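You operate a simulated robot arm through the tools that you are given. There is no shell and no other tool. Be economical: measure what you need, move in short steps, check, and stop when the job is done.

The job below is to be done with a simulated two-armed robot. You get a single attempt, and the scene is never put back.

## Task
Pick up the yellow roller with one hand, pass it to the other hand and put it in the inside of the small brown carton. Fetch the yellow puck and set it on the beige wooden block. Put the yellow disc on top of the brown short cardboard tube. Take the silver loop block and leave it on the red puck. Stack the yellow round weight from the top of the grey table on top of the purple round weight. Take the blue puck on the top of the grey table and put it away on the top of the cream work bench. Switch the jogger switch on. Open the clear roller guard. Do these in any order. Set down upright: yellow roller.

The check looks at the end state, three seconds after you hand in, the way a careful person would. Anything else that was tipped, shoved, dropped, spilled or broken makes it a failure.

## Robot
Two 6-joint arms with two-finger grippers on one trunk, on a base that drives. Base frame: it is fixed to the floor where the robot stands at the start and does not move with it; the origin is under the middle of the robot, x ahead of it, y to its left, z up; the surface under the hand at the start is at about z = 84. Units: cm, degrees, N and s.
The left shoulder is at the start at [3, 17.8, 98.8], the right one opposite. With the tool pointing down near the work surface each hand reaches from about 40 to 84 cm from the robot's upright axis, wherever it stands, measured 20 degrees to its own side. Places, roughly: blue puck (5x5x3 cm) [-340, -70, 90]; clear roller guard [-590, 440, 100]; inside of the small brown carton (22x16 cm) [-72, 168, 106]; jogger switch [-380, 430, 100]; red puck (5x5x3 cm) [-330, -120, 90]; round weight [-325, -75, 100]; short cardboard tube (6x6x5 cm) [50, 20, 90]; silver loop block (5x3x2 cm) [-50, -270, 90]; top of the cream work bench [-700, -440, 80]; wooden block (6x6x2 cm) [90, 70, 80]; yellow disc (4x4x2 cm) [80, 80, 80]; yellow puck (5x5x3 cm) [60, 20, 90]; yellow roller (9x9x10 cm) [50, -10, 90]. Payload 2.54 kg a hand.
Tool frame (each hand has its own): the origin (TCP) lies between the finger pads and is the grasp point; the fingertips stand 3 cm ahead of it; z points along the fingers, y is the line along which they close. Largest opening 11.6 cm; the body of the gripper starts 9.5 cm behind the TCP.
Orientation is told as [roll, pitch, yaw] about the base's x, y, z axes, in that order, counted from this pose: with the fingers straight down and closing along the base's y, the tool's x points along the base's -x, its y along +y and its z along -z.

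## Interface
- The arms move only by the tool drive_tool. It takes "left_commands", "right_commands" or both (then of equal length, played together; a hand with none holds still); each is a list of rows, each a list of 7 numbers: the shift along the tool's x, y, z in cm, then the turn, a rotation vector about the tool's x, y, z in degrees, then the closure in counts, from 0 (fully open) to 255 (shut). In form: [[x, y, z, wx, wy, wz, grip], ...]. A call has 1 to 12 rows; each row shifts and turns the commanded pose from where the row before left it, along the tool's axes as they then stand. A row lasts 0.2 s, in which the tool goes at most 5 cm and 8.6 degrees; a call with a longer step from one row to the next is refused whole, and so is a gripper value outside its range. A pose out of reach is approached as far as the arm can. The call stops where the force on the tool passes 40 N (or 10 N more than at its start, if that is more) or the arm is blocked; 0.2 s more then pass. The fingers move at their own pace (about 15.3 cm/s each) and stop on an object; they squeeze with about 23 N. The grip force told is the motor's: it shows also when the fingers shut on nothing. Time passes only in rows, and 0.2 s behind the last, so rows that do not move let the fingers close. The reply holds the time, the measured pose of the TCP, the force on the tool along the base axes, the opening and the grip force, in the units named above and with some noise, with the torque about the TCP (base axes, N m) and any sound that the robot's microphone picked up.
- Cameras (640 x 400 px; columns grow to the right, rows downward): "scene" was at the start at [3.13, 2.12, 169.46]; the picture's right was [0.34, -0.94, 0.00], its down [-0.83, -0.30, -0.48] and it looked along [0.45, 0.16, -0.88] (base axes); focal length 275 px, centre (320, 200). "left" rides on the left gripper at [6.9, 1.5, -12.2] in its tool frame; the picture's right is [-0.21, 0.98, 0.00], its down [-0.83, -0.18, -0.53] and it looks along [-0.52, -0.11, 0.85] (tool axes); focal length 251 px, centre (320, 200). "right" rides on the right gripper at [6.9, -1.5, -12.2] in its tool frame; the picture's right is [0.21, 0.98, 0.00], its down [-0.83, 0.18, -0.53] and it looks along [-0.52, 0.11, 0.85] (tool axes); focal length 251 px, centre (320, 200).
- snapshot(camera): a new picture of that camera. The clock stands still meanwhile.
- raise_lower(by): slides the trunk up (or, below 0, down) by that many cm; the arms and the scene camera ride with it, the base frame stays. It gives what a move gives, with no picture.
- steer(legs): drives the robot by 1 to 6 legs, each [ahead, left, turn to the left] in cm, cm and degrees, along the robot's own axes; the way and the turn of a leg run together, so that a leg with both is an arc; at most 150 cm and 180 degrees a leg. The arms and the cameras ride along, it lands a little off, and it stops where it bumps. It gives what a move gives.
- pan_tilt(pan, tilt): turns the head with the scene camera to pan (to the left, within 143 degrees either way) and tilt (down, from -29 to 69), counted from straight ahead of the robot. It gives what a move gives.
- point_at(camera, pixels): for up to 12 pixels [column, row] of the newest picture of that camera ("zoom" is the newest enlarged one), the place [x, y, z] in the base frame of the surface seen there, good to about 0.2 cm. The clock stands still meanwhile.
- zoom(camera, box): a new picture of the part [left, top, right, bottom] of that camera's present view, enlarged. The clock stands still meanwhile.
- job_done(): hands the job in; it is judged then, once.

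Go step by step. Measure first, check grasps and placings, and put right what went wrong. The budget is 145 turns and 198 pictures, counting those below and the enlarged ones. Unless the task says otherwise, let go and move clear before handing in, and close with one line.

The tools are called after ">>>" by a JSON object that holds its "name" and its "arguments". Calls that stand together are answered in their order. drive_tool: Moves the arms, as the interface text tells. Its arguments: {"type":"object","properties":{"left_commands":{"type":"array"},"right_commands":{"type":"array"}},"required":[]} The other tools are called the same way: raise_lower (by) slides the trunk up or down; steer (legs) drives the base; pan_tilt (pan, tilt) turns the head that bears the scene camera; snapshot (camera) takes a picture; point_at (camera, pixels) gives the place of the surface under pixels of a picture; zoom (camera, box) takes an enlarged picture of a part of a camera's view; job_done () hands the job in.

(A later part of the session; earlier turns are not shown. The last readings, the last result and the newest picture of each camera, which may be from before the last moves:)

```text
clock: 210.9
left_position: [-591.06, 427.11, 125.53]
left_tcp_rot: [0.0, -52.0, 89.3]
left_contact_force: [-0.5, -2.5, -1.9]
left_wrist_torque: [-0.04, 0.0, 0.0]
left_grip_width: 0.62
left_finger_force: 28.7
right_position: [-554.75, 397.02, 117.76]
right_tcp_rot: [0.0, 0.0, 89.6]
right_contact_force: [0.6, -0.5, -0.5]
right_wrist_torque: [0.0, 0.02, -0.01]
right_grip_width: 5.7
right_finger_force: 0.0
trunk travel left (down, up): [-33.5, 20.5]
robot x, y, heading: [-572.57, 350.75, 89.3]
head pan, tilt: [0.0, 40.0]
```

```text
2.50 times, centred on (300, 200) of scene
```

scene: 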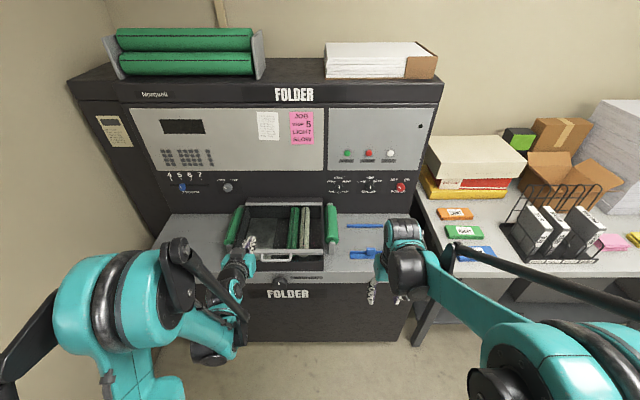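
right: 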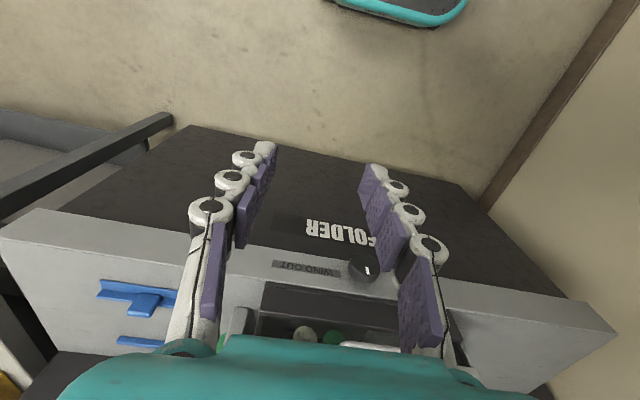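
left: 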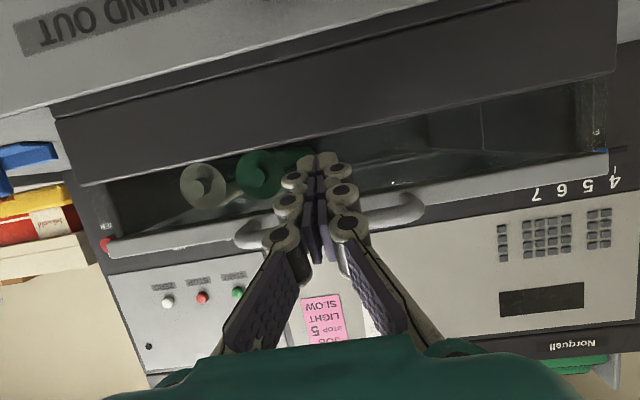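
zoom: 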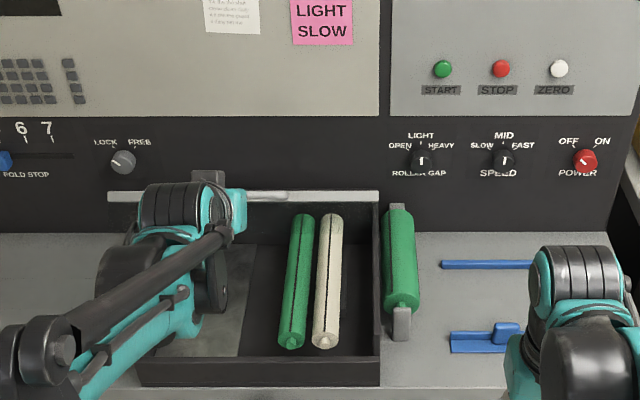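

Around 45° now. Continue.

>>> {"name": "steer", "arguments": {"legs": [[3.5, 0, 0]]}}

>>> {"name": "raise_lower", "arguments": {"by": 3.5}}

>>> {"name": "drive_tool", "arguments": {"left_commands": [[0, 0, 0, 0, 8, 0, 255], [0, 0, 0, 0, 5, 0, 255], [0, 0, 0, 0, 0, 0, 255]]}}

>>> {"name": "steer", "arguments": {"legs": [[5, 0, 0]]}}

>>> {"name": "raise_lower", "arguments": {"by": 3.5}}

>>> {"name": "zoom", "arguments": {"camera": "scene", "box": [200, 100, 400, 260]}}

```text
clock: 211.8
left_position: [-591.07, 430.6, 125.51]
left_tcp_rot: [0.0, -51.9, 89.3]
left_contact_force: [-0.3, -0.3, -0.2]
left_wrist_torque: [0.05, -0.01, 0.0]
left_grip_width: 0.01
left_finger_force: 29.0
right_position: [-554.68, 400.73, 117.59]
right_tcp_rot: [0.0, -0.1, 89.6]
right_contact_force: [-0.2, 0.9, -0.5]
right_wrist_torque: [-0.01, -0.01, 0.0]
right_grip_width: 5.68
right_finger_force: 0.0
trunk travel left (down, up): [-33.5, 20.5]
robot x, y, heading: [-572.99, 354.44, 89.7]
head pan, tilt: [0.0, 40.0]
```

```text
clock: 212.6
left_position: [-591.11, 430.71, 129.08]
left_tcp_rot: [0.0, -51.9, 89.3]
left_contact_force: [0.4, -0.5, -1.6]
left_wrist_torque: [0.02, 0.0, 0.01]
left_grip_width: 0.01
left_finger_force: 28.8
right_position: [-554.67, 400.54, 121.22]
right_tcp_rot: [0.1, 0.1, 89.6]
right_contact_force: [0.3, -0.5, -0.1]
right_wrist_torque: [-0.01, 0.01, 0.01]
right_grip_width: 5.68
right_finger_force: 0.1
trunk travel left (down, up): [-37.0, 17.0]
robot x, y, heading: [-572.98, 354.28, 89.9]
head pan, tilt: [0.0, 40.0]
```

```text
clock: 213.4
left_position: [-591.08, 430.59, 129.03]
left_tcp_rot: [-0.1, -38.9, 89.3]
left_contact_force: [0.1, -0.3, -1.3]
left_wrist_torque: [0.02, -0.01, 0.03]
left_grip_width: 0.02
left_finger_force: 28.6
right_position: [-554.79, 400.55, 121.25]
right_tcp_rot: [0.0, 0.0, 89.5]
right_contact_force: [-0.2, 0.3, -0.4]
right_wrist_torque: [0.0, 0.01, 0.0]
right_grip_width: 5.68
right_finger_force: 0.1
trunk travel left (down, up): [-37.0, 17.0]
robot x, y, heading: [-572.39, 354.69, 89.4]
head pan, tilt: [0.0, 40.0]
```

```text
clock: 214.4
left_position: [-591.14, 435.6, 129.24]
left_tcp_rot: [0.0, -39.0, 89.3]
left_contact_force: [1.1, -1.5, -1.8]
left_wrist_torque: [-0.08, 0.0, 0.02]
left_grip_width: 0.02
left_finger_force: 28.7
right_position: [-554.64, 405.65, 121.22]
right_tcp_rot: [0.0, 0.0, 89.6]
right_contact_force: [0.9, 0.4, -1.0]
right_wrist_torque: [-0.02, 0.01, 0.01]
right_grip_width: 5.66
right_finger_force: 0.0
trunk travel left (down, up): [-37.0, 17.0]
robot x, y, heading: [-572.6, 359.33, 89.9]
head pan, tilt: [0.0, 40.0]
stopped in leg 1: the force on the tool passed its limit at 237 N (the readings are from after the stop); the commanded pose is now the measured one
```

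```text
clock: 215.2
left_position: [-591.09, 435.35, 132.87]
left_tcp_rot: [0.0, -39.2, 89.3]
left_contact_force: [-0.5, -2.4, 0.0]
left_wrist_torque: [-0.08, 0.01, -0.01]
left_grip_width: 0.0
left_finger_force: 27.9
right_position: [-554.74, 405.59, 124.68]
right_tcp_rot: [-0.1, -0.1, 89.6]
right_contact_force: [0.1, 0.4, 0.0]
right_wrist_torque: [0.01, -0.01, 0.02]
right_grip_width: 5.71
right_finger_force: 0.1
trunk travel left (down, up): [-40.5, 13.5]
robot x, y, heading: [-572.51, 359.35, 89.9]
head pan, tilt: [0.0, 40.0]
```

```text
2.50 times, centred on (300, 180) of scene
```

zoom: 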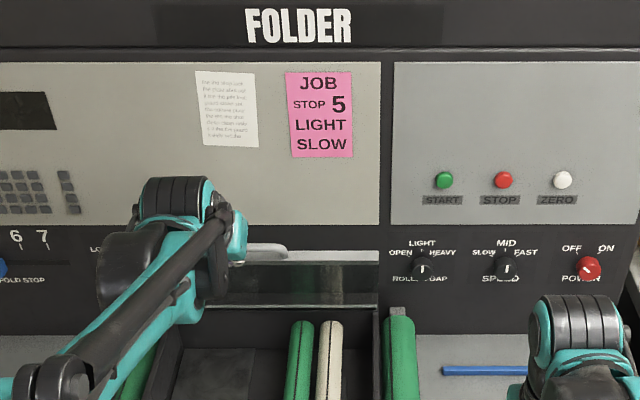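

A force spike occurred in the base move (finger wedging in the U, 237 N transient). I'll look carefully at the guard now.

>>> {"name": "snapshot", "arguments": {"camera": "scene"}}

>>> {"name": "snapshot", "arguments": {"camera": "left"}}

>>> {"name": "point_at", "arguments": {"camera": "scene", "pixels": [[310, 200], [300, 200], [345, 204], [260, 203], [320, 215], [320, 190]]}}

```text
80 pictures are left
```

scene: 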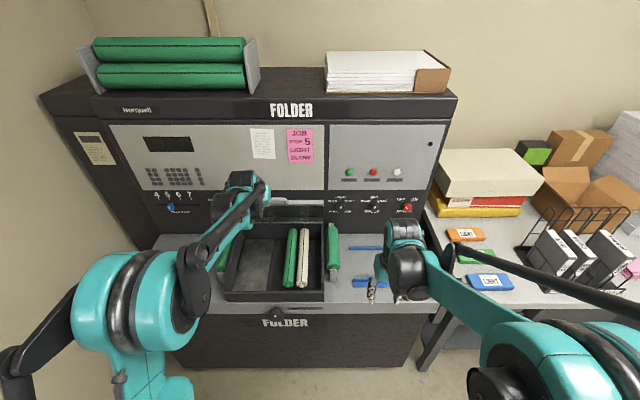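

```text
79 pictures are left
```

left: 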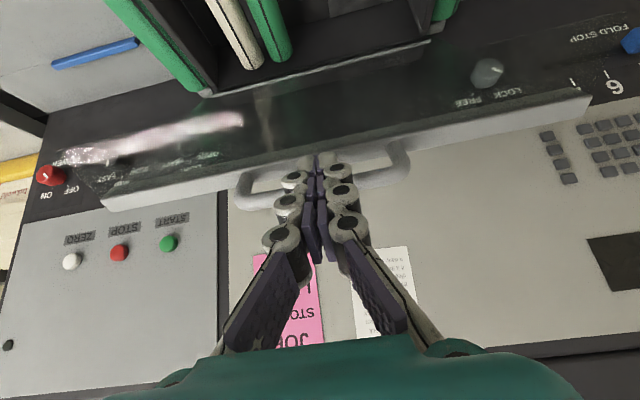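

```text
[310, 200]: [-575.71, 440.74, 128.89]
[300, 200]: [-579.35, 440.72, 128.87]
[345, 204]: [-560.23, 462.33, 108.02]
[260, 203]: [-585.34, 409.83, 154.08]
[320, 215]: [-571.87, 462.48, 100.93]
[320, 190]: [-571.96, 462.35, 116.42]
```

Guard is intact at about 60° (front bar at y 440.7, z 128.9). I'll continue with force-limited arm motions.

>>> {"name": "drive_tool", "arguments": {"left_commands": [[0, 0, 0, 0, 7.5, 0, 255], [0, 0, 0, 0, 7.5, 0, 255], [-2.07, 0, 0.27, 0, 0, 0, 255], [-2.07, 0, 0.27, 0, 0, 0, 255], [-2.07, 0, 0.27, 0, 0, 0, 255], [-2.07, 0, 0.27, 0, 0, 0, 255], [-2.07, 0, 0.27, 0, 0, 0, 255], [0, 0, 0, 0, 0, 0, 255]]}}

>>> {"name": "snapshot", "arguments": {"camera": "left"}}

>>> {"name": "zoom", "arguments": {"camera": "scene", "box": [170, 100, 370, 260]}}

```text
clock: 217.0
left_position: [-590.99, 445.6, 135.93]
left_tcp_rot: [0.0, -24.1, 89.4]
left_contact_force: [0.2, 0.4, -0.4]
left_wrist_torque: [0.02, 0.01, -0.01]
left_grip_width: 0.0
left_finger_force: 29.6
right_position: [-554.73, 405.5, 124.85]
right_tcp_rot: [0.1, -0.1, 89.6]
right_contact_force: [0.3, -0.9, 0.8]
right_wrist_torque: [0.01, -0.01, 0.04]
right_grip_width: 5.66
right_finger_force: 0.0
trunk travel left (down, up): [-40.5, 13.5]
robot x, y, heading: [-572.48, 359.2, 89.6]
head pan, tilt: [0.0, 40.0]
```

```text
78 pictures are left
```

left: 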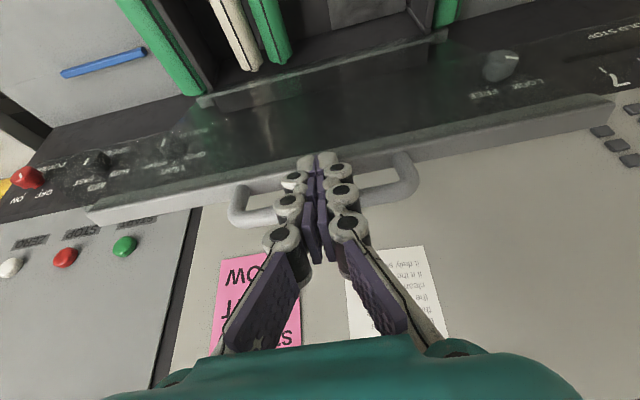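

```text
2.50 times, centred on (270, 180) of scene
```

zoom: 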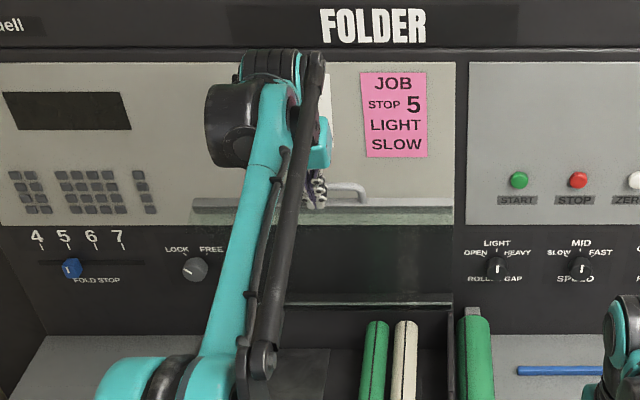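

Guard is nearly vertical. The arm is near its limit, so I'll push the last centimetres with the base in small steps.

>>> {"name": "steer", "arguments": {"legs": [[3, 0, 0]]}}

>>> {"name": "steer", "arguments": {"legs": [[3, 0, 0]]}}

>>> {"name": "zoom", "arguments": {"camera": "scene", "box": [170, 90, 370, 250]}}

>>> {"name": "point_at", "arguments": {"camera": "zoom", "pixels": [[400, 190], [430, 190], [400, 200], [375, 170], [350, 165], [420, 280]]}}

```text
clock: 217.8
left_position: [-591.01, 448.22, 135.97]
left_tcp_rot: [0.0, -24.2, 89.4]
left_contact_force: [-0.3, -0.9, 0.9]
left_wrist_torque: [0.02, -0.01, -0.01]
left_grip_width: 0.02
left_finger_force: 29.2
right_position: [-554.82, 408.07, 124.7]
right_tcp_rot: [0.0, -0.1, 89.5]
right_contact_force: [-0.3, -0.8, -0.5]
right_wrist_torque: [0.04, 0.02, 0.01]
right_grip_width: 5.69
right_finger_force: 0.1
trunk travel left (down, up): [-40.5, 13.5]
robot x, y, heading: [-572.78, 362.32, 90.0]
head pan, tilt: [0.0, 40.0]
```

```text
clock: 218.7
left_position: [-591.02, 451.37, 135.88]
left_tcp_rot: [0.1, -24.1, 89.3]
left_contact_force: [-0.7, 0.5, -0.4]
left_wrist_torque: [-0.03, -0.03, -0.01]
left_grip_width: 0.0
left_finger_force: 28.4
right_position: [-554.8, 411.27, 124.75]
right_tcp_rot: [-0.1, -0.1, 89.6]
right_contact_force: [-0.1, 0.1, 0.1]
right_wrist_torque: [0.01, 0.02, -0.01]
right_grip_width: 5.66
right_finger_force: 0.1
trunk travel left (down, up): [-40.5, 13.5]
robot x, y, heading: [-572.29, 365.38, 89.4]
head pan, tilt: [0.0, 40.0]
```

```text
2.50 times, centred on (270, 170) of scene
```

zoom: 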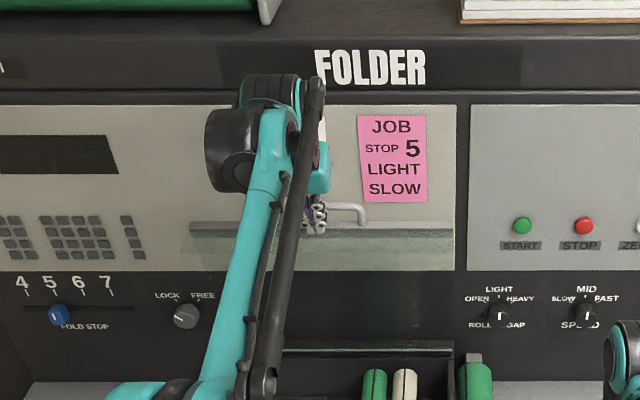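

```text
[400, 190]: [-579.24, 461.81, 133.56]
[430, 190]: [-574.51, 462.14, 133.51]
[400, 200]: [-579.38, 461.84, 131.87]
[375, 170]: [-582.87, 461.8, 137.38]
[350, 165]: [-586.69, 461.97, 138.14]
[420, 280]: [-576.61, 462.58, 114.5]
```

>>> {"name": "point_at", "arguments": {"camera": "zoom", "pixels": [[420, 228], [400, 232], [350, 208], [362, 215], [440, 228], [420, 222], [390, 350], [440, 345]]}}

```text
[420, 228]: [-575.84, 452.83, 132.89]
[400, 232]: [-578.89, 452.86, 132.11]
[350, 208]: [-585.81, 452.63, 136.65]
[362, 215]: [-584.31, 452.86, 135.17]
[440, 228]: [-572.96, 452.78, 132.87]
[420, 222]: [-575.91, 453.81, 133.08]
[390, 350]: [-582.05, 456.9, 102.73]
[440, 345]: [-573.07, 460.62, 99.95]
```

Bar at y 452.8 versus hinge ≈457: about 83°. Pushing a few more cm past vertical.

>>> {"name": "steer", "arguments": {"legs": [[3, 0, 0]]}}

>>> {"name": "steer", "arguments": {"legs": [[2.5, 0, 0]]}}

>>> {"name": "zoom", "arguments": {"camera": "scene", "box": [170, 90, 370, 250]}}

>>> {"name": "point_at", "arguments": {"camera": "zoom", "pixels": [[420, 240], [420, 235], [420, 245], [420, 230], [420, 250], [420, 300]]}}

```text
clock: 219.7
left_position: [-591.03, 454.78, 136.06]
left_tcp_rot: [0.0, -24.3, 89.4]
left_contact_force: [0.1, 0.7, -1.1]
left_wrist_torque: [-0.03, 0.0, -0.02]
left_grip_width: 0.0
left_finger_force: 29.0
right_position: [-554.83, 414.74, 124.73]
right_tcp_rot: [-0.2, 0.0, 89.6]
right_contact_force: [0.0, 0.7, 0.1]
right_wrist_torque: [-0.04, -0.01, -0.03]
right_grip_width: 5.7
right_finger_force: 0.0
trunk travel left (down, up): [-40.5, 13.5]
robot x, y, heading: [-572.74, 368.62, 89.8]
head pan, tilt: [0.0, 40.0]
stopped in leg 1: the force on the tool passed its limit at 46 N (the readings are from after the stop); the commanded pose is now the measured one
```

```text
clock: 220.5
left_position: [-591.06, 456.93, 136.11]
left_tcp_rot: [-0.1, -24.3, 89.4]
left_contact_force: [0.1, 0.6, -0.2]
left_wrist_torque: [0.01, -0.02, 0.0]
left_grip_width: 0.01
left_finger_force: 27.9
right_position: [-554.66, 416.94, 124.8]
right_tcp_rot: [-0.2, -0.2, 89.6]
right_contact_force: [-0.3, 0.3, -0.1]
right_wrist_torque: [-0.02, -0.04, 0.0]
right_grip_width: 5.71
right_finger_force: 0.0
trunk travel left (down, up): [-40.5, 13.5]
robot x, y, heading: [-572.47, 370.58, 89.8]
head pan, tilt: [0.0, 40.0]
```

```text
2.50 times, centred on (270, 170) of scene
```

zoom: 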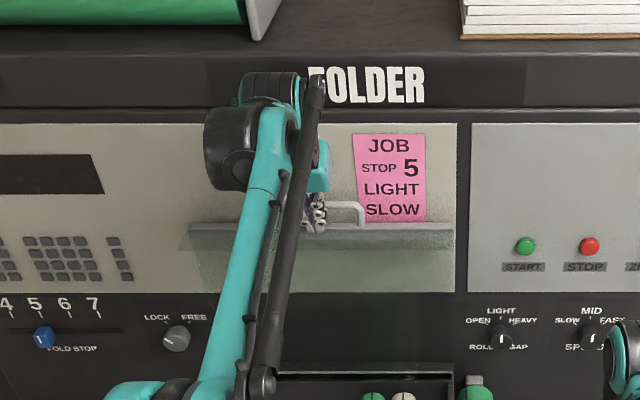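

```text
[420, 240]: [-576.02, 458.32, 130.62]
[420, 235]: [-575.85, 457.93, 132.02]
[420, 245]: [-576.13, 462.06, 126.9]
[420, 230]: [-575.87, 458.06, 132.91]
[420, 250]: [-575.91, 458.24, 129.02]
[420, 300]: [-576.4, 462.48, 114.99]
```

Bar face is now at y≈458, at/past vertical. Backing the base off 6 cm to see if it stays.

>>> {"name": "steer", "arguments": {"legs": [[-6, 0, 0]]}}

>>> {"name": "zoom", "arguments": {"camera": "scene", "box": [170, 90, 370, 250]}}

>>> {"name": "point_at", "arguments": {"camera": "zoom", "pixels": [[420, 228], [420, 232], [420, 236], [420, 240], [400, 226], [420, 224]]}}

```text
clock: 221.2
left_position: [-591.16, 456.42, 136.48]
left_tcp_rot: [0.1, -24.6, 89.4]
left_contact_force: [0.3, 0.1, -0.2]
left_wrist_torque: [0.04, 0.01, -0.01]
left_grip_width: 0.0
left_finger_force: 28.5
right_position: [-554.58, 416.51, 124.63]
right_tcp_rot: [-0.1, -0.1, 89.7]
right_contact_force: [0.4, -0.1, -0.2]
right_wrist_torque: [0.03, 0.02, -0.03]
right_grip_width: 5.67
right_finger_force: 0.0
trunk travel left (down, up): [-40.5, 13.5]
robot x, y, heading: [-572.7, 369.98, 89.6]
head pan, tilt: [0.0, 40.0]
stopped in leg 1: the force on the tool passed its limit at 43 N (the readings are from after the stop); the commanded pose is now the measured one
```

```text
2.50 times, centred on (270, 170) of scene
```

zoom: 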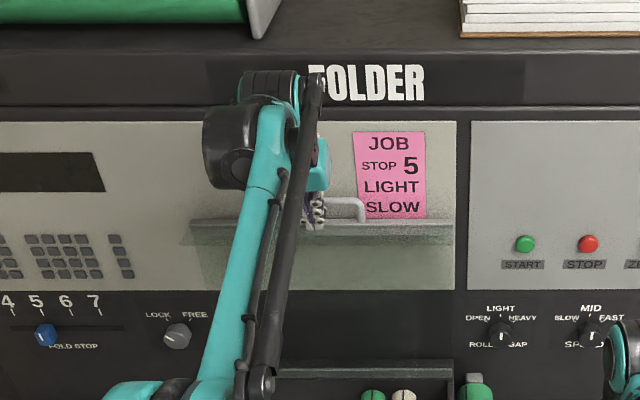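

```text
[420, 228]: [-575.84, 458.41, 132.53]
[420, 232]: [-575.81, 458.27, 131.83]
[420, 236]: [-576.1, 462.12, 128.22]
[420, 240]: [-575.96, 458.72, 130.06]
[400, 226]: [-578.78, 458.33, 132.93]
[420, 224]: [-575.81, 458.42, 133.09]
```

It's caught: the fingertip is hooked in the handle's U. I'll look with the left camera.

>>> {"name": "zoom", "arguments": {"camera": "left", "box": [200, 90, 440, 290]}}

>>> {"name": "point_at", "arguments": {"camera": "zoom", "pixels": [[60, 210], [500, 170], [250, 200], [420, 190], [300, 170], [320, 200], [320, 230]]}}

```text
2.00 times, centred on (320, 190) of left
```

zoom: 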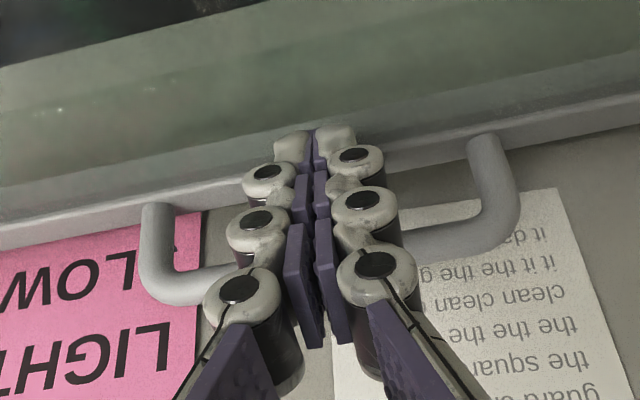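

```text
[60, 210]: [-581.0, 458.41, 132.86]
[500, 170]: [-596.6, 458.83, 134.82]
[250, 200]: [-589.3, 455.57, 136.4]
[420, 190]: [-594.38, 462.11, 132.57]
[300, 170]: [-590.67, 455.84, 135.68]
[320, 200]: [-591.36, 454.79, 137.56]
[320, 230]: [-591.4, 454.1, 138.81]
```

The fingers are simply in front of the bar (y≈455.7 vs 458.4), not hooked; likely a transient. I'll retract with the arm instead.

>>> {"name": "drive_tool", "arguments": {"left_commands": [[0.46, 0, -0.2, 0, 0, 0, 255], [0.91, 0, -0.41, 0, 0, 0, 255], [0.91, 0, -0.41, 0, 0, 0, 255], [1.82, 0, -0.82, 0, 0, 0, 255], [1.82, 0, -0.82, 0, 0, 0, 255], [0, 0, 0, 0, 0, 0, 255]]}}

>>> {"name": "zoom", "arguments": {"camera": "scene", "box": [170, 90, 370, 250]}}

>>> {"name": "point_at", "arguments": {"camera": "zoom", "pixels": [[420, 228], [420, 232], [420, 236], [420, 224]]}}

```text
clock: 222.7
left_position: [-591.31, 450.01, 136.18]
left_tcp_rot: [0.1, -24.6, 89.4]
left_contact_force: [-0.1, -1.3, -0.4]
left_wrist_torque: [-0.02, 0.02, 0.0]
left_grip_width: 0.01
left_finger_force: 28.7
right_position: [-554.73, 416.57, 124.71]
right_tcp_rot: [0.0, 0.0, 89.5]
right_contact_force: [0.5, 0.1, 0.2]
right_wrist_torque: [-0.01, 0.01, 0.0]
right_grip_width: 5.72
right_finger_force: 0.1
trunk travel left (down, up): [-40.5, 13.5]
robot x, y, heading: [-572.42, 370.58, 90.0]
head pan, tilt: [0.0, 40.0]
```

```text
2.50 times, centred on (270, 170) of scene
```

zoom: 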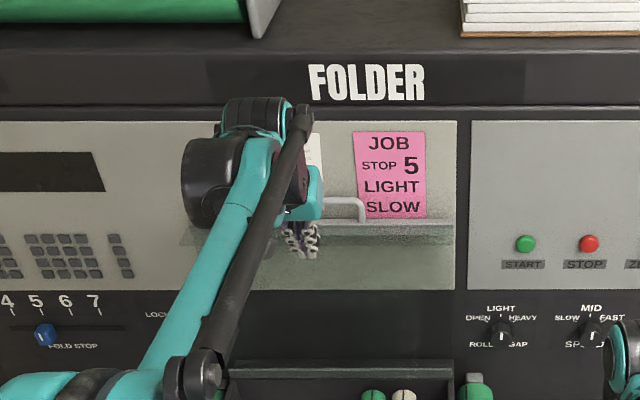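

```text
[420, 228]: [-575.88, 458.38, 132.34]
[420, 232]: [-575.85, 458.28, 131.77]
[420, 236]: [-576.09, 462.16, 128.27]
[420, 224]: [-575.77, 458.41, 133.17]
```

The guard stays open. Backing off and restoring the left hand to vertical, then surveying the way south.

>>> {"name": "steer", "arguments": {"legs": [[-45, 0, 0]]}}

>>> {"name": "drive_tool", "arguments": {"left_commands": [[3, 0, 2, 0, 8, 0, 130], [3, 0, 2, 0, 8, 0, 130], [3, 0, 2, 0, 8, 0, 130], [4, 0, 2, 0, 0, 0, 130], [4, 0, 2, 0, 0, 0, 130], [4, 0, 1, 0, 0, 0, 130], [4, 0, 0, 0, 0, 0, 130]]}}

>>> {"name": "steer", "arguments": {"legs": [[0, 0, 180]]}}

>>> {"name": "pan_tilt", "arguments": {"pan": 0, "tilt": 25}}

>>> {"name": "snapshot", "arguments": {"camera": "scene"}}

>>> {"name": "pan_tilt", "arguments": {"pan": 45, "tilt": 25}}

>>> {"name": "snapshot", "arguments": {"camera": "scene"}}

```text
clock: 225.3
left_position: [-592.23, 404.88, 136.23]
left_tcp_rot: [0.1, -24.6, 90.2]
left_contact_force: [0.0, -0.6, 0.0]
left_wrist_torque: [0.05, -0.01, 0.0]
left_grip_width: 0.0
left_finger_force: 28.5
right_position: [-555.21, 372.19, 124.59]
right_tcp_rot: [0.0, 0.0, 90.5]
right_contact_force: [0.3, -0.7, -1.1]
right_wrist_torque: [-0.03, 0.0, -0.01]
right_grip_width: 5.67
right_finger_force: 0.0
trunk travel left (down, up): [-40.5, 13.5]
robot x, y, heading: [-572.83, 325.93, 90.9]
head pan, tilt: [0.0, 40.0]
```

```text
clock: 226.9
left_position: [-592.04, 381.87, 122.9]
left_tcp_rot: [0.1, -0.6, 90.4]
left_contact_force: [0.1, 0.0, 0.8]
left_wrist_torque: [0.05, 0.03, 0.01]
left_grip_width: 5.67
left_finger_force: 0.1
right_position: [-555.19, 371.9, 124.81]
right_tcp_rot: [-0.1, -0.2, 90.4]
right_contact_force: [-0.5, 0.6, -0.4]
right_wrist_torque: [0.08, 0.0, 0.0]
right_grip_width: 5.7
right_finger_force: 0.0
trunk travel left (down, up): [-40.5, 13.5]
robot x, y, heading: [-572.23, 325.55, 90.4]
head pan, tilt: [0.0, 40.0]
```

```text
clock: 234.7
left_position: [-551.89, 269.41, 122.81]
left_tcp_rot: [0.1, -0.6, -88.8]
left_contact_force: [-1.1, -0.1, -0.3]
left_wrist_torque: [0.02, 0.02, -0.03]
left_grip_width: 5.68
left_finger_force: 0.1
right_position: [-588.82, 278.84, 124.71]
right_tcp_rot: [-0.1, -0.1, -88.6]
right_contact_force: [0.4, 0.4, -0.7]
right_wrist_torque: [-0.01, 0.0, -0.02]
right_grip_width: 5.69
right_finger_force: 0.0
trunk travel left (down, up): [-40.5, 13.5]
robot x, y, heading: [-572.68, 325.62, -88.3]
head pan, tilt: [0.0, 40.0]
```

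```text
clock: 235.5
left_position: [-551.88, 269.47, 122.7]
left_tcp_rot: [0.1, -0.7, -88.6]
left_contact_force: [0.4, 0.3, 0.8]
left_wrist_torque: [-0.01, -0.01, -0.03]
left_grip_width: 5.71
left_finger_force: 0.0
right_position: [-588.86, 278.85, 124.74]
right_tcp_rot: [-0.1, -0.1, -88.4]
right_contact_force: [-0.7, -0.3, -0.8]
right_wrist_torque: [-0.03, 0.03, -0.01]
right_grip_width: 5.68
right_finger_force: 0.0
trunk travel left (down, up): [-40.5, 13.5]
robot x, y, heading: [-572.59, 325.66, -88.3]
head pan, tilt: [0.0, 25.0]
```

```text
71 pictures are left
```

scene: 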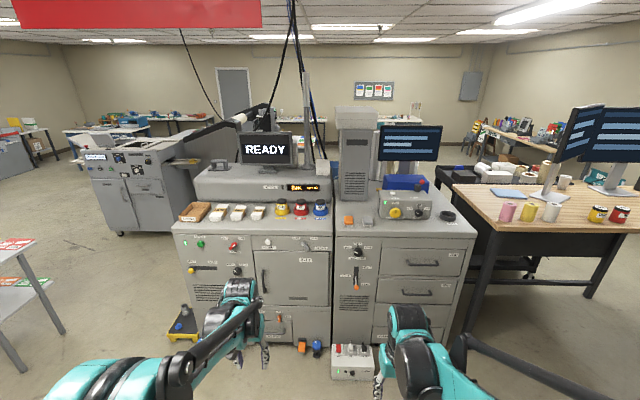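

```text
clock: 236.6
left_position: [-551.83, 269.4, 122.66]
left_tcp_rot: [0.1, -0.6, -88.7]
left_contact_force: [0.0, 0.3, 0.2]
left_wrist_torque: [0.0, 0.05, 0.0]
left_grip_width: 5.64
left_finger_force: 0.1
right_position: [-588.71, 278.9, 124.75]
right_tcp_rot: [-0.1, 0.0, -88.5]
right_contact_force: [0.4, 0.4, -0.2]
right_wrist_torque: [0.03, 0.02, -0.01]
right_grip_width: 5.65
right_finger_force: 0.1
trunk travel left (down, up): [-40.5, 13.5]
robot x, y, heading: [-572.81, 325.96, -88.1]
head pan, tilt: [45.0, 25.0]
```

```text
70 pictures are left
```

scene: 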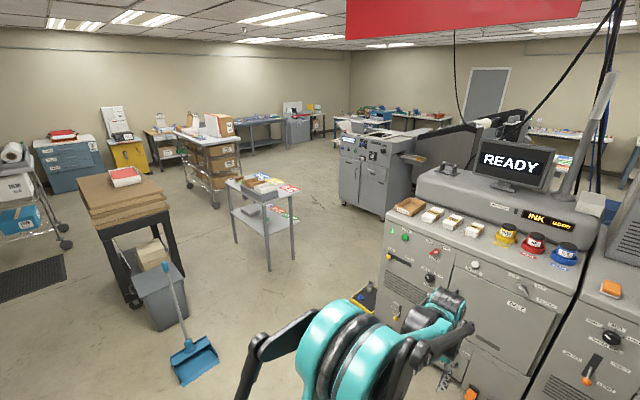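

Measuring floor landmarks for the route through the gap between card table and ink machine.

>>> {"name": "point_at", "arguments": {"camera": "scene", "pixels": [[298, 262], [268, 270], [368, 305], [392, 280], [385, 215], [345, 200], [310, 215], [205, 360], [340, 260], [415, 210], [350, 210], [300, 190]]}}

>>> {"name": "pan_tilt", "arguments": {"pan": 20, "tilt": 20}}

>>> {"name": "snapshot", "arguments": {"camera": "scene"}}

>>> {"name": "point_at", "arguments": {"camera": "scene", "pixels": [[230, 260], [250, 165], [215, 165], [280, 165], [350, 170], [330, 130], [160, 160], [300, 240], [260, 200]]}}

```text
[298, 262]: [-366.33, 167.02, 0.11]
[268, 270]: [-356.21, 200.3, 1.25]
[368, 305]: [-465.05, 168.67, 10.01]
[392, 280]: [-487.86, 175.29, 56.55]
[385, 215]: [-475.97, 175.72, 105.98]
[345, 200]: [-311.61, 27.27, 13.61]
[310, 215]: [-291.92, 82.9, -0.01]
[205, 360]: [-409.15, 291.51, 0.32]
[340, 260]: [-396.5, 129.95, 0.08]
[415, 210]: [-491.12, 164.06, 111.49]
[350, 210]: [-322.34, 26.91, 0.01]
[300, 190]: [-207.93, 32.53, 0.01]
```

```text
clock: 237.5
left_position: [-551.99, 269.38, 122.8]
left_tcp_rot: [0.1, -0.7, -88.7]
left_contact_force: [-0.4, 0.6, -0.5]
left_wrist_torque: [0.01, -0.01, -0.01]
left_grip_width: 5.67
left_finger_force: 0.0
right_position: [-588.82, 278.86, 124.65]
right_tcp_rot: [0.0, -0.2, -88.5]
right_contact_force: [0.9, -0.6, 0.0]
right_wrist_torque: [-0.02, 0.01, 0.02]
right_grip_width: 5.68
right_finger_force: 0.1
trunk travel left (down, up): [-40.5, 13.5]
robot x, y, heading: [-572.4, 325.55, -88.2]
head pan, tilt: [20.0, 20.0]
```

```text
69 pictures are left
```

scene: 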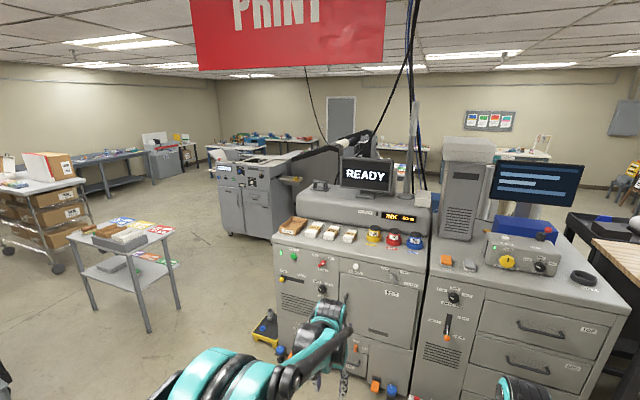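

```text
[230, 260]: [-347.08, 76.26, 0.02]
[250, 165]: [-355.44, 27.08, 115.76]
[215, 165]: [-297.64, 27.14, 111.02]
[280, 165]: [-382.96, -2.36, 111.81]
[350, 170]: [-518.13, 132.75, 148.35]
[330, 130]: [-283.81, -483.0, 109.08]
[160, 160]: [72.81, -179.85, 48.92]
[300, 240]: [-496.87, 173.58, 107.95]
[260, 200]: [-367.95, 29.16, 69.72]
```

Route found: through the gap at x≈−417 then east along y≈105. Driving.

>>> {"name": "steer", "arguments": {"legs": [[85, 0, -1.8], [0, 150, 0], [0, 5, 0], [135, 0, 0], [0, 150, 0], [0, 45, 0]]}}

>>> {"name": "pan_tilt", "arguments": {"pan": -20, "tilt": 30}}

>>> {"name": "snapshot", "arguments": {"camera": "scene"}}

>>> {"name": "pan_tilt", "arguments": {"pan": 35, "tilt": 25}}

>>> {"name": "snapshot", "arguments": {"camera": "scene"}}

```text
clock: 265.5
left_position: [-198.11, 47.46, 122.7]
left_tcp_rot: [0.1, -0.5, -90.8]
left_contact_force: [0.1, 0.9, -0.8]
left_wrist_torque: [0.02, 0.02, 0.01]
left_grip_width: 5.67
left_finger_force: 0.1
right_position: [-234.59, 58.14, 124.7]
right_tcp_rot: [-0.1, -0.1, -90.6]
right_contact_force: [0.6, 0.0, 0.3]
right_wrist_torque: [0.02, 0.04, -0.03]
right_grip_width: 5.69
right_finger_force: 0.1
trunk travel left (down, up): [-40.5, 13.5]
robot x, y, heading: [-216.54, 104.26, -90.4]
head pan, tilt: [20.0, 20.0]
```

```text
clock: 266.6
left_position: [-198.1, 47.48, 122.65]
left_tcp_rot: [-0.1, -0.6, -90.8]
left_contact_force: [0.0, 0.2, 0.1]
left_wrist_torque: [-0.04, 0.02, -0.04]
left_grip_width: 5.69
left_finger_force: 0.1
right_position: [-234.59, 58.25, 124.67]
right_tcp_rot: [-0.1, -0.1, -90.6]
right_contact_force: [1.0, -0.5, 1.2]
right_wrist_torque: [0.0, 0.0, -0.01]
right_grip_width: 5.67
right_finger_force: 0.1
trunk travel left (down, up): [-40.5, 13.5]
robot x, y, heading: [-216.43, 104.29, -90.3]
head pan, tilt: [-20.0, 30.0]
```

```text
68 pictures are left
```

scene: 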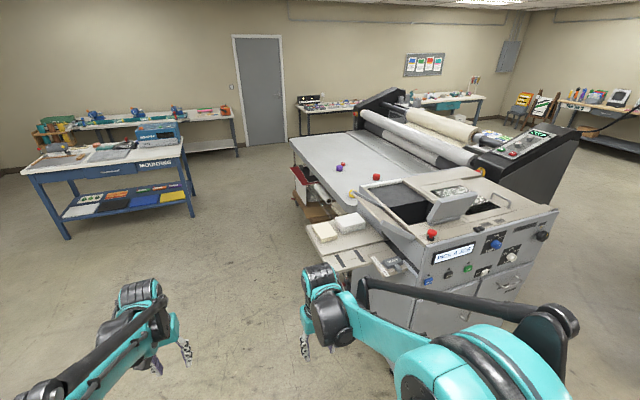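

```text
clock: 267.8
left_position: [-198.05, 47.46, 122.68]
left_tcp_rot: [0.0, -0.6, -90.7]
left_contact_force: [0.5, -0.4, 0.2]
left_wrist_torque: [0.02, 0.04, 0.01]
left_grip_width: 5.65
left_finger_force: 0.0
right_position: [-234.59, 58.18, 124.76]
right_tcp_rot: [-0.1, 0.0, -90.7]
right_contact_force: [-0.2, -0.2, -0.8]
right_wrist_torque: [-0.01, 0.01, -0.01]
right_grip_width: 5.69
right_finger_force: 0.2
trunk travel left (down, up): [-40.5, 13.5]
robot x, y, heading: [-216.47, 104.32, -90.2]
head pan, tilt: [35.0, 25.0]
```

```text
67 pictures are left
```

scene: 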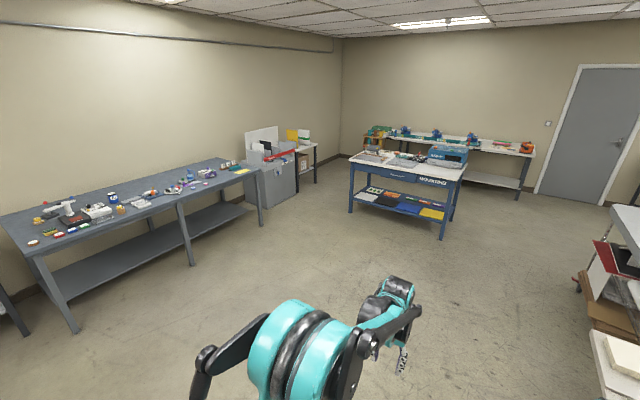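

The blue table and the grey table with pucks are visible. Measuring the blue table's extents.

>>> {"name": "point_at", "arguments": {"camera": "scene", "pixels": [[350, 160], [463, 172], [441, 238], [349, 212], [375, 150], [415, 150], [440, 160], [405, 160], [465, 150]]}}

>>> {"name": "zoom", "arguments": {"camera": "scene", "box": [340, 130, 480, 200]}}

```text
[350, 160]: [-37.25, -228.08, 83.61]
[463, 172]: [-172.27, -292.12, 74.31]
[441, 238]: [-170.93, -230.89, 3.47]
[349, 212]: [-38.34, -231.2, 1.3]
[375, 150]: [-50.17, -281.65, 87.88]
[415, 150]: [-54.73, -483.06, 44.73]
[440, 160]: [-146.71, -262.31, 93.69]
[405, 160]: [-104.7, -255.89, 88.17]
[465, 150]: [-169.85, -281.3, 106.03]
```

```text
4.57 times, centred on (410, 165) of scene
```

zoom: 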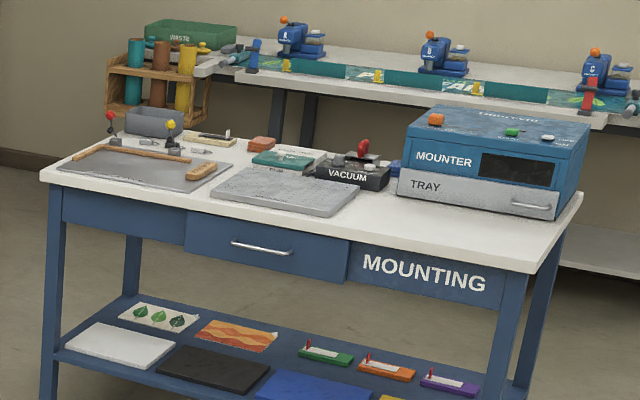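

Blue table spans x −172…−37, north edge y −228. Driving to its north side in front of the silver block.

>>> {"name": "steer", "arguments": {"legs": [[32, 0, 0.4], [0, 145, 0], [150, 0, 0], [110, 0, 0]]}}

>>> {"name": "raise_lower", "arguments": {"by": -12}}

>>> {"name": "pan_tilt", "arguments": {"pan": 10, "tilt": 42}}

>>> {"name": "snapshot", "arguments": {"camera": "scene"}}

```text
clock: 288.9
left_position: [-51.08, -243.0, 122.68]
left_tcp_rot: [0.1, -0.6, -89.1]
left_contact_force: [0.0, 0.6, -0.8]
left_wrist_torque: [0.03, -0.01, 0.0]
left_grip_width: 5.65
left_finger_force: 0.0
right_position: [-87.95, -233.25, 124.9]
right_tcp_rot: [-0.1, -0.2, -88.9]
right_contact_force: [-0.6, -0.1, -0.5]
right_wrist_torque: [0.0, 0.01, -0.03]
right_grip_width: 5.69
right_finger_force: 0.1
trunk travel left (down, up): [-40.5, 13.5]
robot x, y, heading: [-71.12, -186.77, -88.7]
head pan, tilt: [35.0, 25.0]
```

```text
clock: 290.4
left_position: [-51.08, -242.96, 110.71]
left_tcp_rot: [0.1, -0.5, -89.1]
left_contact_force: [0.3, 0.2, 0.1]
left_wrist_torque: [0.02, 0.0, -0.03]
left_grip_width: 5.69
left_finger_force: 0.1
right_position: [-88.02, -233.25, 112.75]
right_tcp_rot: [-0.1, -0.1, -88.9]
right_contact_force: [0.1, -0.7, 0.5]
right_wrist_torque: [0.02, -0.02, 0.0]
right_grip_width: 5.69
right_finger_force: 0.1
trunk travel left (down, up): [-28.5, 25.5]
robot x, y, heading: [-71.3, -186.65, -88.6]
head pan, tilt: [35.0, 25.0]
```

```text
clock: 291.3
left_position: [-50.97, -242.89, 110.8]
left_tcp_rot: [0.1, -0.6, -89.2]
left_contact_force: [-0.4, -0.4, -0.2]
left_wrist_torque: [0.02, 0.01, 0.0]
left_grip_width: 5.7
left_finger_force: 0.0
right_position: [-87.94, -233.28, 112.74]
right_tcp_rot: [-0.1, -0.1, -88.9]
right_contact_force: [-0.8, -0.4, -0.1]
right_wrist_torque: [-0.01, -0.01, -0.01]
right_grip_width: 5.66
right_finger_force: 0.1
trunk travel left (down, up): [-28.5, 25.5]
robot x, y, heading: [-71.21, -186.8, -88.8]
head pan, tilt: [10.0, 42.0]
```

```text
65 pictures are left
```

scene: 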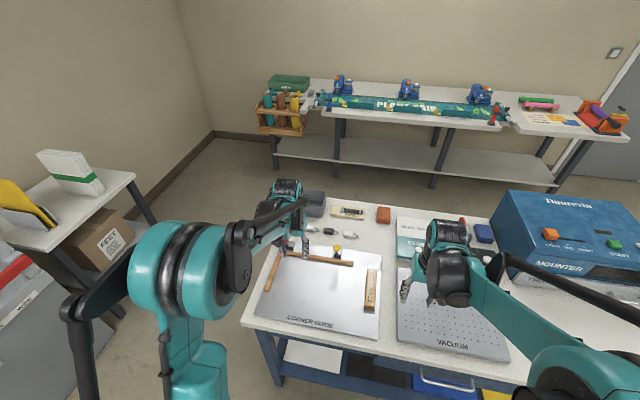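

>>> {"name": "zoom", "arguments": {"camera": "scene", "box": [240, 180, 410, 330]}}

>>> {"name": "snapshot", "arguments": {"camera": "left"}}

>>> {"name": "point_at", "arguments": {"camera": "left", "pixels": [[320, 100], [300, 150], [340, 200], [250, 200], [400, 200], [320, 250]]}}

```text
2.67 times, centred on (325, 255) of scene
```

zoom: 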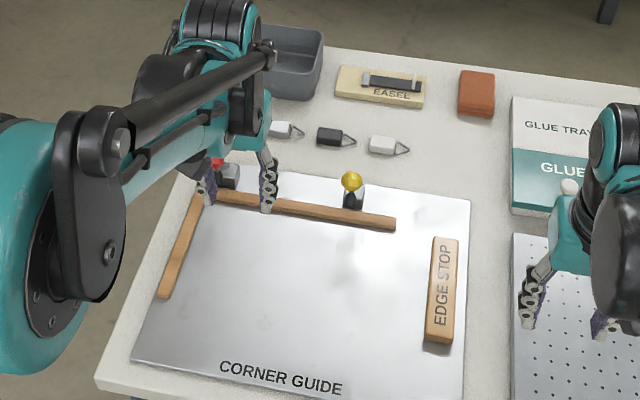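

```text
63 pictures are left
```

left: 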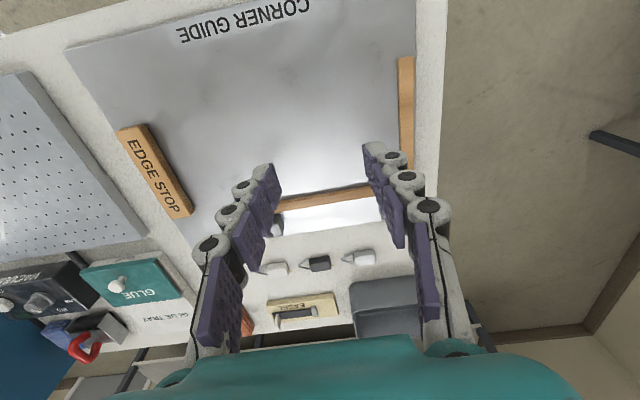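

```text
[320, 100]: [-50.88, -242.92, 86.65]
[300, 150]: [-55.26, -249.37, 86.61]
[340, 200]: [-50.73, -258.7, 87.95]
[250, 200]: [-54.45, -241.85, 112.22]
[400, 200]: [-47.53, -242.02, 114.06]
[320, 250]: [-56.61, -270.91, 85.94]
```

Three small loop blocks lie at left-camera (275,268), (318,263), (358,257). I'll zoom to identify the silver one.

>>> {"name": "zoom", "arguments": {"camera": "left", "box": [250, 235, 390, 300]}}

>>> {"name": "point_at", "arguments": {"camera": "zoom", "pixels": [[120, 148], [320, 125], [500, 100], [500, 85], [480, 100], [540, 110], [555, 110], [455, 95], [90, 160]]}}

>>> {"name": "zoom", "arguments": {"camera": "scene", "box": [305, 220, 355, 245]}}

```text
4.57 times, centred on (320, 268) of left
```

zoom: 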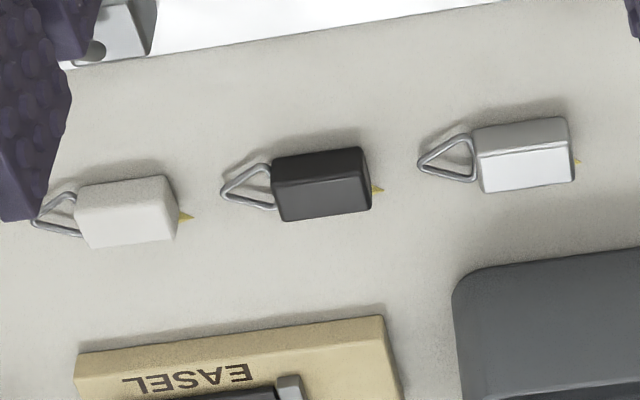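

```text
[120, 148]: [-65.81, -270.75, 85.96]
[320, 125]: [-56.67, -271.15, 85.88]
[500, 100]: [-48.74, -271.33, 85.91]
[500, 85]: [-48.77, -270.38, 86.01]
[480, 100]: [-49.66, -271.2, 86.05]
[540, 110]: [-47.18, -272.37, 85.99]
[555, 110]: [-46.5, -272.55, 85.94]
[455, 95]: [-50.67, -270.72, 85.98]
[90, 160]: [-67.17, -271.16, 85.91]
```

```text
12.80 times, centred on (330, 232) of scene
```

zoom: 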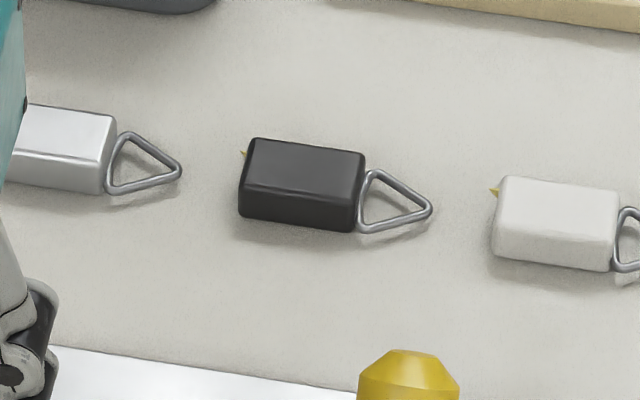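

Silver block is the one at left (365,258), its loop toward (345,259). Measuring it directly.

>>> {"name": "point_at", "arguments": {"camera": "left", "pixels": [[365, 258], [356, 259], [374, 256], [365, 254], [365, 263], [345, 259], [355, 262], [374, 262], [374, 251]]}}

```text
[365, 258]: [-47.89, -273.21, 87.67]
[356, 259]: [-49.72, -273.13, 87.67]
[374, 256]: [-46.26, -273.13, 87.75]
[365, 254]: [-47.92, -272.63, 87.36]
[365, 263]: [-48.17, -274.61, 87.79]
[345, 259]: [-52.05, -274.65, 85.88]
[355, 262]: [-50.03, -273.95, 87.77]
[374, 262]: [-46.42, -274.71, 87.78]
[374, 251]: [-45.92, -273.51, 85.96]
```

Block body: x −50…−46, y centre −273.6, top 87.7 on a 85.95 bench. I'll rotate the left hand 90° to pinch across y and hover over it.

>>> {"name": "drive_tool", "arguments": {"left_commands": [[0, 0, 0, 0, 0, -8.1, 130], [0, 0, 0, 0, 0, -8.1, 130], [0, 0, 0, 0, 0, -8.1, 130], [0, 0, 0, 0, 0, -8.1, 130], [0, 0, 0, 0, 0, -8.1, 130], [0, 0, 0, 0, 0, -8.1, 130], [0, 0, 0, 0, 0, -8.1, 130], [0, 0, 0, 0, 0, -8.1, 130], [0, 0, 0, 0, 0, -8.1, 130], [0, 0, 0, 0, 0, -8.1, 130], [0, 0, 0, 0, 0, -8.1, 130]]}}

>>> {"name": "drive_tool", "arguments": {"left_commands": [[-0.4, -4.4, 0, 0, 0, 0, 145], [-0.4, -4.4, 0, 0, 0, 0, 145], [-0.4, -4.4, 0, 0, 0, 0, 145], [-0.4, -4.4, 0, 0, 0, 0, 145], [-0.4, -4.4, 0, 0, 0, 0, 145], [-0.4, -4.4, 0, 0, 0, 0, 145], [-0.5, -4.3, 0, 0, 0, 0, 145], [0, 0, 4, 0, 0, 0, 145], [0, 0, 4, 0, 0, 0, 145], [0, 0, 3, 0, 0, 0, 145], [0, 0, 0, 0, 0, 0, 145]]}}

>>> {"name": "snapshot", "arguments": {"camera": "left"}}

```text
clock: 293.7
left_position: [-51.01, -243.15, 110.64]
left_tcp_rot: [-0.5, 0.0, 0.1]
left_contact_force: [-0.6, -0.6, -0.3]
left_wrist_torque: [-0.02, -0.02, 0.02]
left_grip_width: 5.7
left_finger_force: 0.1
right_position: [-88.01, -233.35, 112.71]
right_tcp_rot: [-0.1, -0.1, -88.9]
right_contact_force: [0.2, 0.0, 0.2]
right_wrist_torque: [-0.02, 0.01, 0.02]
right_grip_width: 5.69
right_finger_force: 0.1
trunk travel left (down, up): [-28.5, 25.5]
robot x, y, heading: [-71.32, -186.56, -88.8]
head pan, tilt: [10.0, 42.0]
```

```text
clock: 296.1
left_position: [-49.06, -266.45, 99.68]
left_tcp_rot: [-0.6, -0.2, 0.0]
left_contact_force: [0.2, 0.4, 0.1]
left_wrist_torque: [-0.02, 0.01, -0.02]
left_grip_width: 5.01
left_finger_force: 0.0
left hand out of reach, approached as far as the arm can: row 6, 7
right_position: [-87.98, -233.31, 112.74]
right_tcp_rot: [-0.1, -0.1, -88.9]
right_contact_force: [-0.1, -0.2, 0.0]
right_wrist_torque: [-0.01, 0.01, -0.02]
right_grip_width: 5.67
right_finger_force: 0.1
trunk travel left (down, up): [-28.5, 25.5]
robot x, y, heading: [-71.45, -186.7, -88.7]
head pan, tilt: [10.0, 42.0]
```

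```text
60 pictures are left
```

left: 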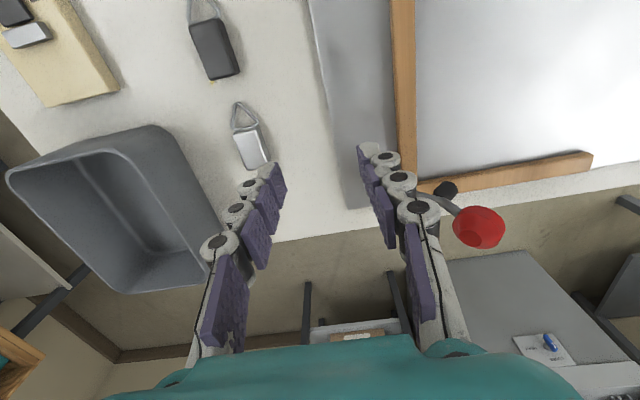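

Reach limit; the base must come 8 cm closer. Checking the red knob and grey bin heights first.

>>> {"name": "point_at", "arguments": {"camera": "left", "pixels": [[480, 225], [445, 188], [200, 200], [150, 130], [250, 145], [245, 115], [60, 250], [262, 165]]}}

>>> {"name": "steer", "arguments": {"legs": [[8, 0, -1.2]]}}

>>> {"name": "snapshot", "arguments": {"camera": "left"}}

```text
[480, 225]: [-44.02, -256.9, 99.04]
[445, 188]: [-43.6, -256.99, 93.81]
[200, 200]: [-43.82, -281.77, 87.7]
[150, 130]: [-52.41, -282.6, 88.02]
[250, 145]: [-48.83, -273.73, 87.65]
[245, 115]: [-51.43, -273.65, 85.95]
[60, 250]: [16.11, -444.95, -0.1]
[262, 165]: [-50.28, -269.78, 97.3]
```

```text
clock: 297.1
left_position: [-51.03, -275.08, 99.63]
left_tcp_rot: [-0.5, -0.2, -1.3]
left_contact_force: [0.2, -0.5, -1.2]
left_wrist_torque: [0.05, -0.05, -0.01]
left_grip_width: 4.99
left_finger_force: 0.0
right_position: [-88.98, -241.07, 112.72]
right_tcp_rot: [-0.2, 0.0, -90.2]
right_contact_force: [-0.3, 0.5, -1.1]
right_wrist_torque: [0.06, 0.02, 0.0]
right_grip_width: 5.71
right_finger_force: 0.0
trunk travel left (down, up): [-28.5, 25.5]
robot x, y, heading: [-71.17, -195.15, -89.8]
head pan, tilt: [10.0, 42.0]
```

```text
59 pictures are left
```

left: 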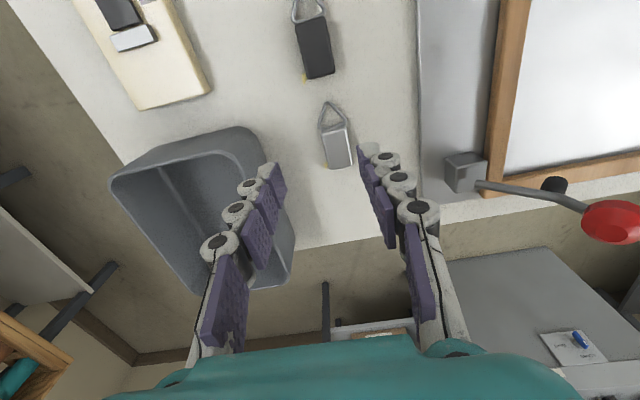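

Block is at (337,150). Shifting +2.7 x, +1.4 y and descending to grip.

>>> {"name": "drive_tool", "arguments": {"left_commands": [[-2.7, 1.4, 0, 0, 0, 0, 145], [0, 0, 4, 0, 0, 0, 145], [0, 0, 0, 0, 0, 0, 145]]}}

>>> {"name": "snapshot", "arguments": {"camera": "left"}}

>>> {"name": "point_at", "arguments": {"camera": "left", "pixels": [[305, 145], [315, 150], [325, 150], [320, 135], [325, 165], [330, 160]]}}

```text
clock: 297.9
left_position: [-48.12, -273.52, 95.77]
left_tcp_rot: [-0.6, -0.1, -1.3]
left_contact_force: [-0.4, 1.3, 0.6]
left_wrist_torque: [-0.04, 0.04, 0.0]
left_grip_width: 5.03
left_finger_force: 0.1
right_position: [-88.96, -240.86, 112.81]
right_tcp_rot: [-0.1, -0.1, -90.2]
right_contact_force: [0.5, 1.1, -0.4]
right_wrist_torque: [-0.07, 0.02, 0.02]
right_grip_width: 5.67
right_finger_force: 0.0
trunk travel left (down, up): [-28.5, 25.5]
robot x, y, heading: [-71.49, -194.36, -90.1]
head pan, tilt: [10.0, 42.0]
```

```text
58 pictures are left
```

left: 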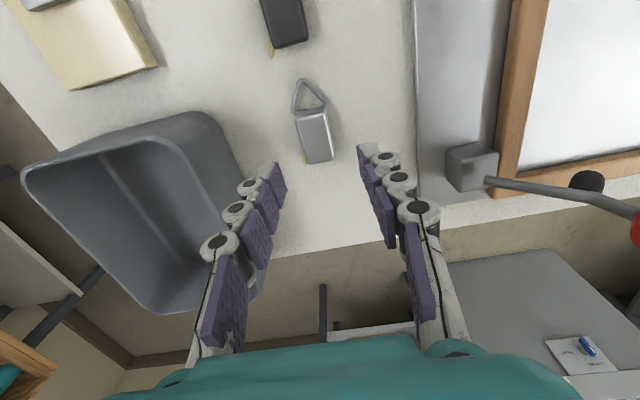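

```text
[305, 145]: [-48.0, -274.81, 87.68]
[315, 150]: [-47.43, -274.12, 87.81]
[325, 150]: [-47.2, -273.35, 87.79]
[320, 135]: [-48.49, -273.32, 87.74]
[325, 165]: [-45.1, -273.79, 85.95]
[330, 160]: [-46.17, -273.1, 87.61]
```

Centred well. Descending 6.5 cm and closing.

>>> {"name": "drive_tool", "arguments": {"left_commands": [[0, -0.25, 3.5, 0, 0, 0, 145], [0, 0, 2, 0, 0, 0, 145], [0, 0, 0.95, 0, 0, 0, 145], [0, 0, 0, 0, 0, 0, 255], [0, 0, 0, 0, 0, 0, 255], [0, 0, 0, 0, 0, 0, 255]]}}

>>> {"name": "snapshot", "arguments": {"camera": "left"}}

```text
clock: 299.3
left_position: [-48.14, -272.79, 89.78]
left_tcp_rot: [-0.8, -0.1, -1.3]
left_contact_force: [-0.2, 0.5, 0.5]
left_wrist_torque: [-0.05, 0.0, -0.03]
left_grip_width: 2.49
left_finger_force: 23.0
left hand out of reach, approached as far as the arm can: row 2, 3
right_position: [-88.97, -240.95, 112.65]
right_tcp_rot: [-0.1, -0.1, -90.2]
right_contact_force: [0.0, -0.4, -0.2]
right_wrist_torque: [0.01, -0.03, -0.02]
right_grip_width: 5.71
right_finger_force: 0.1
trunk travel left (down, up): [-28.5, 25.5]
robot x, y, heading: [-71.01, -194.97, -90.0]
head pan, tilt: [10.0, 42.0]
```

```text
57 pictures are left
```

left: 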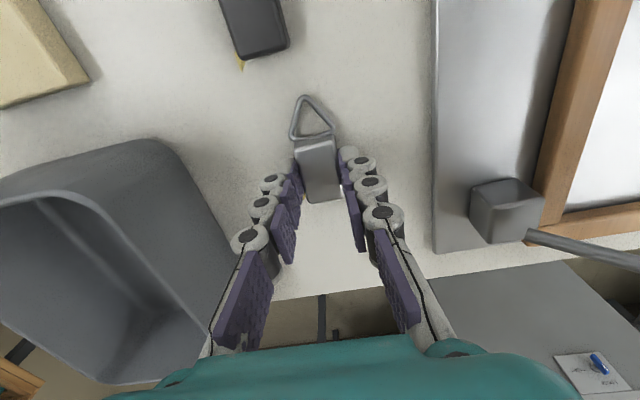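

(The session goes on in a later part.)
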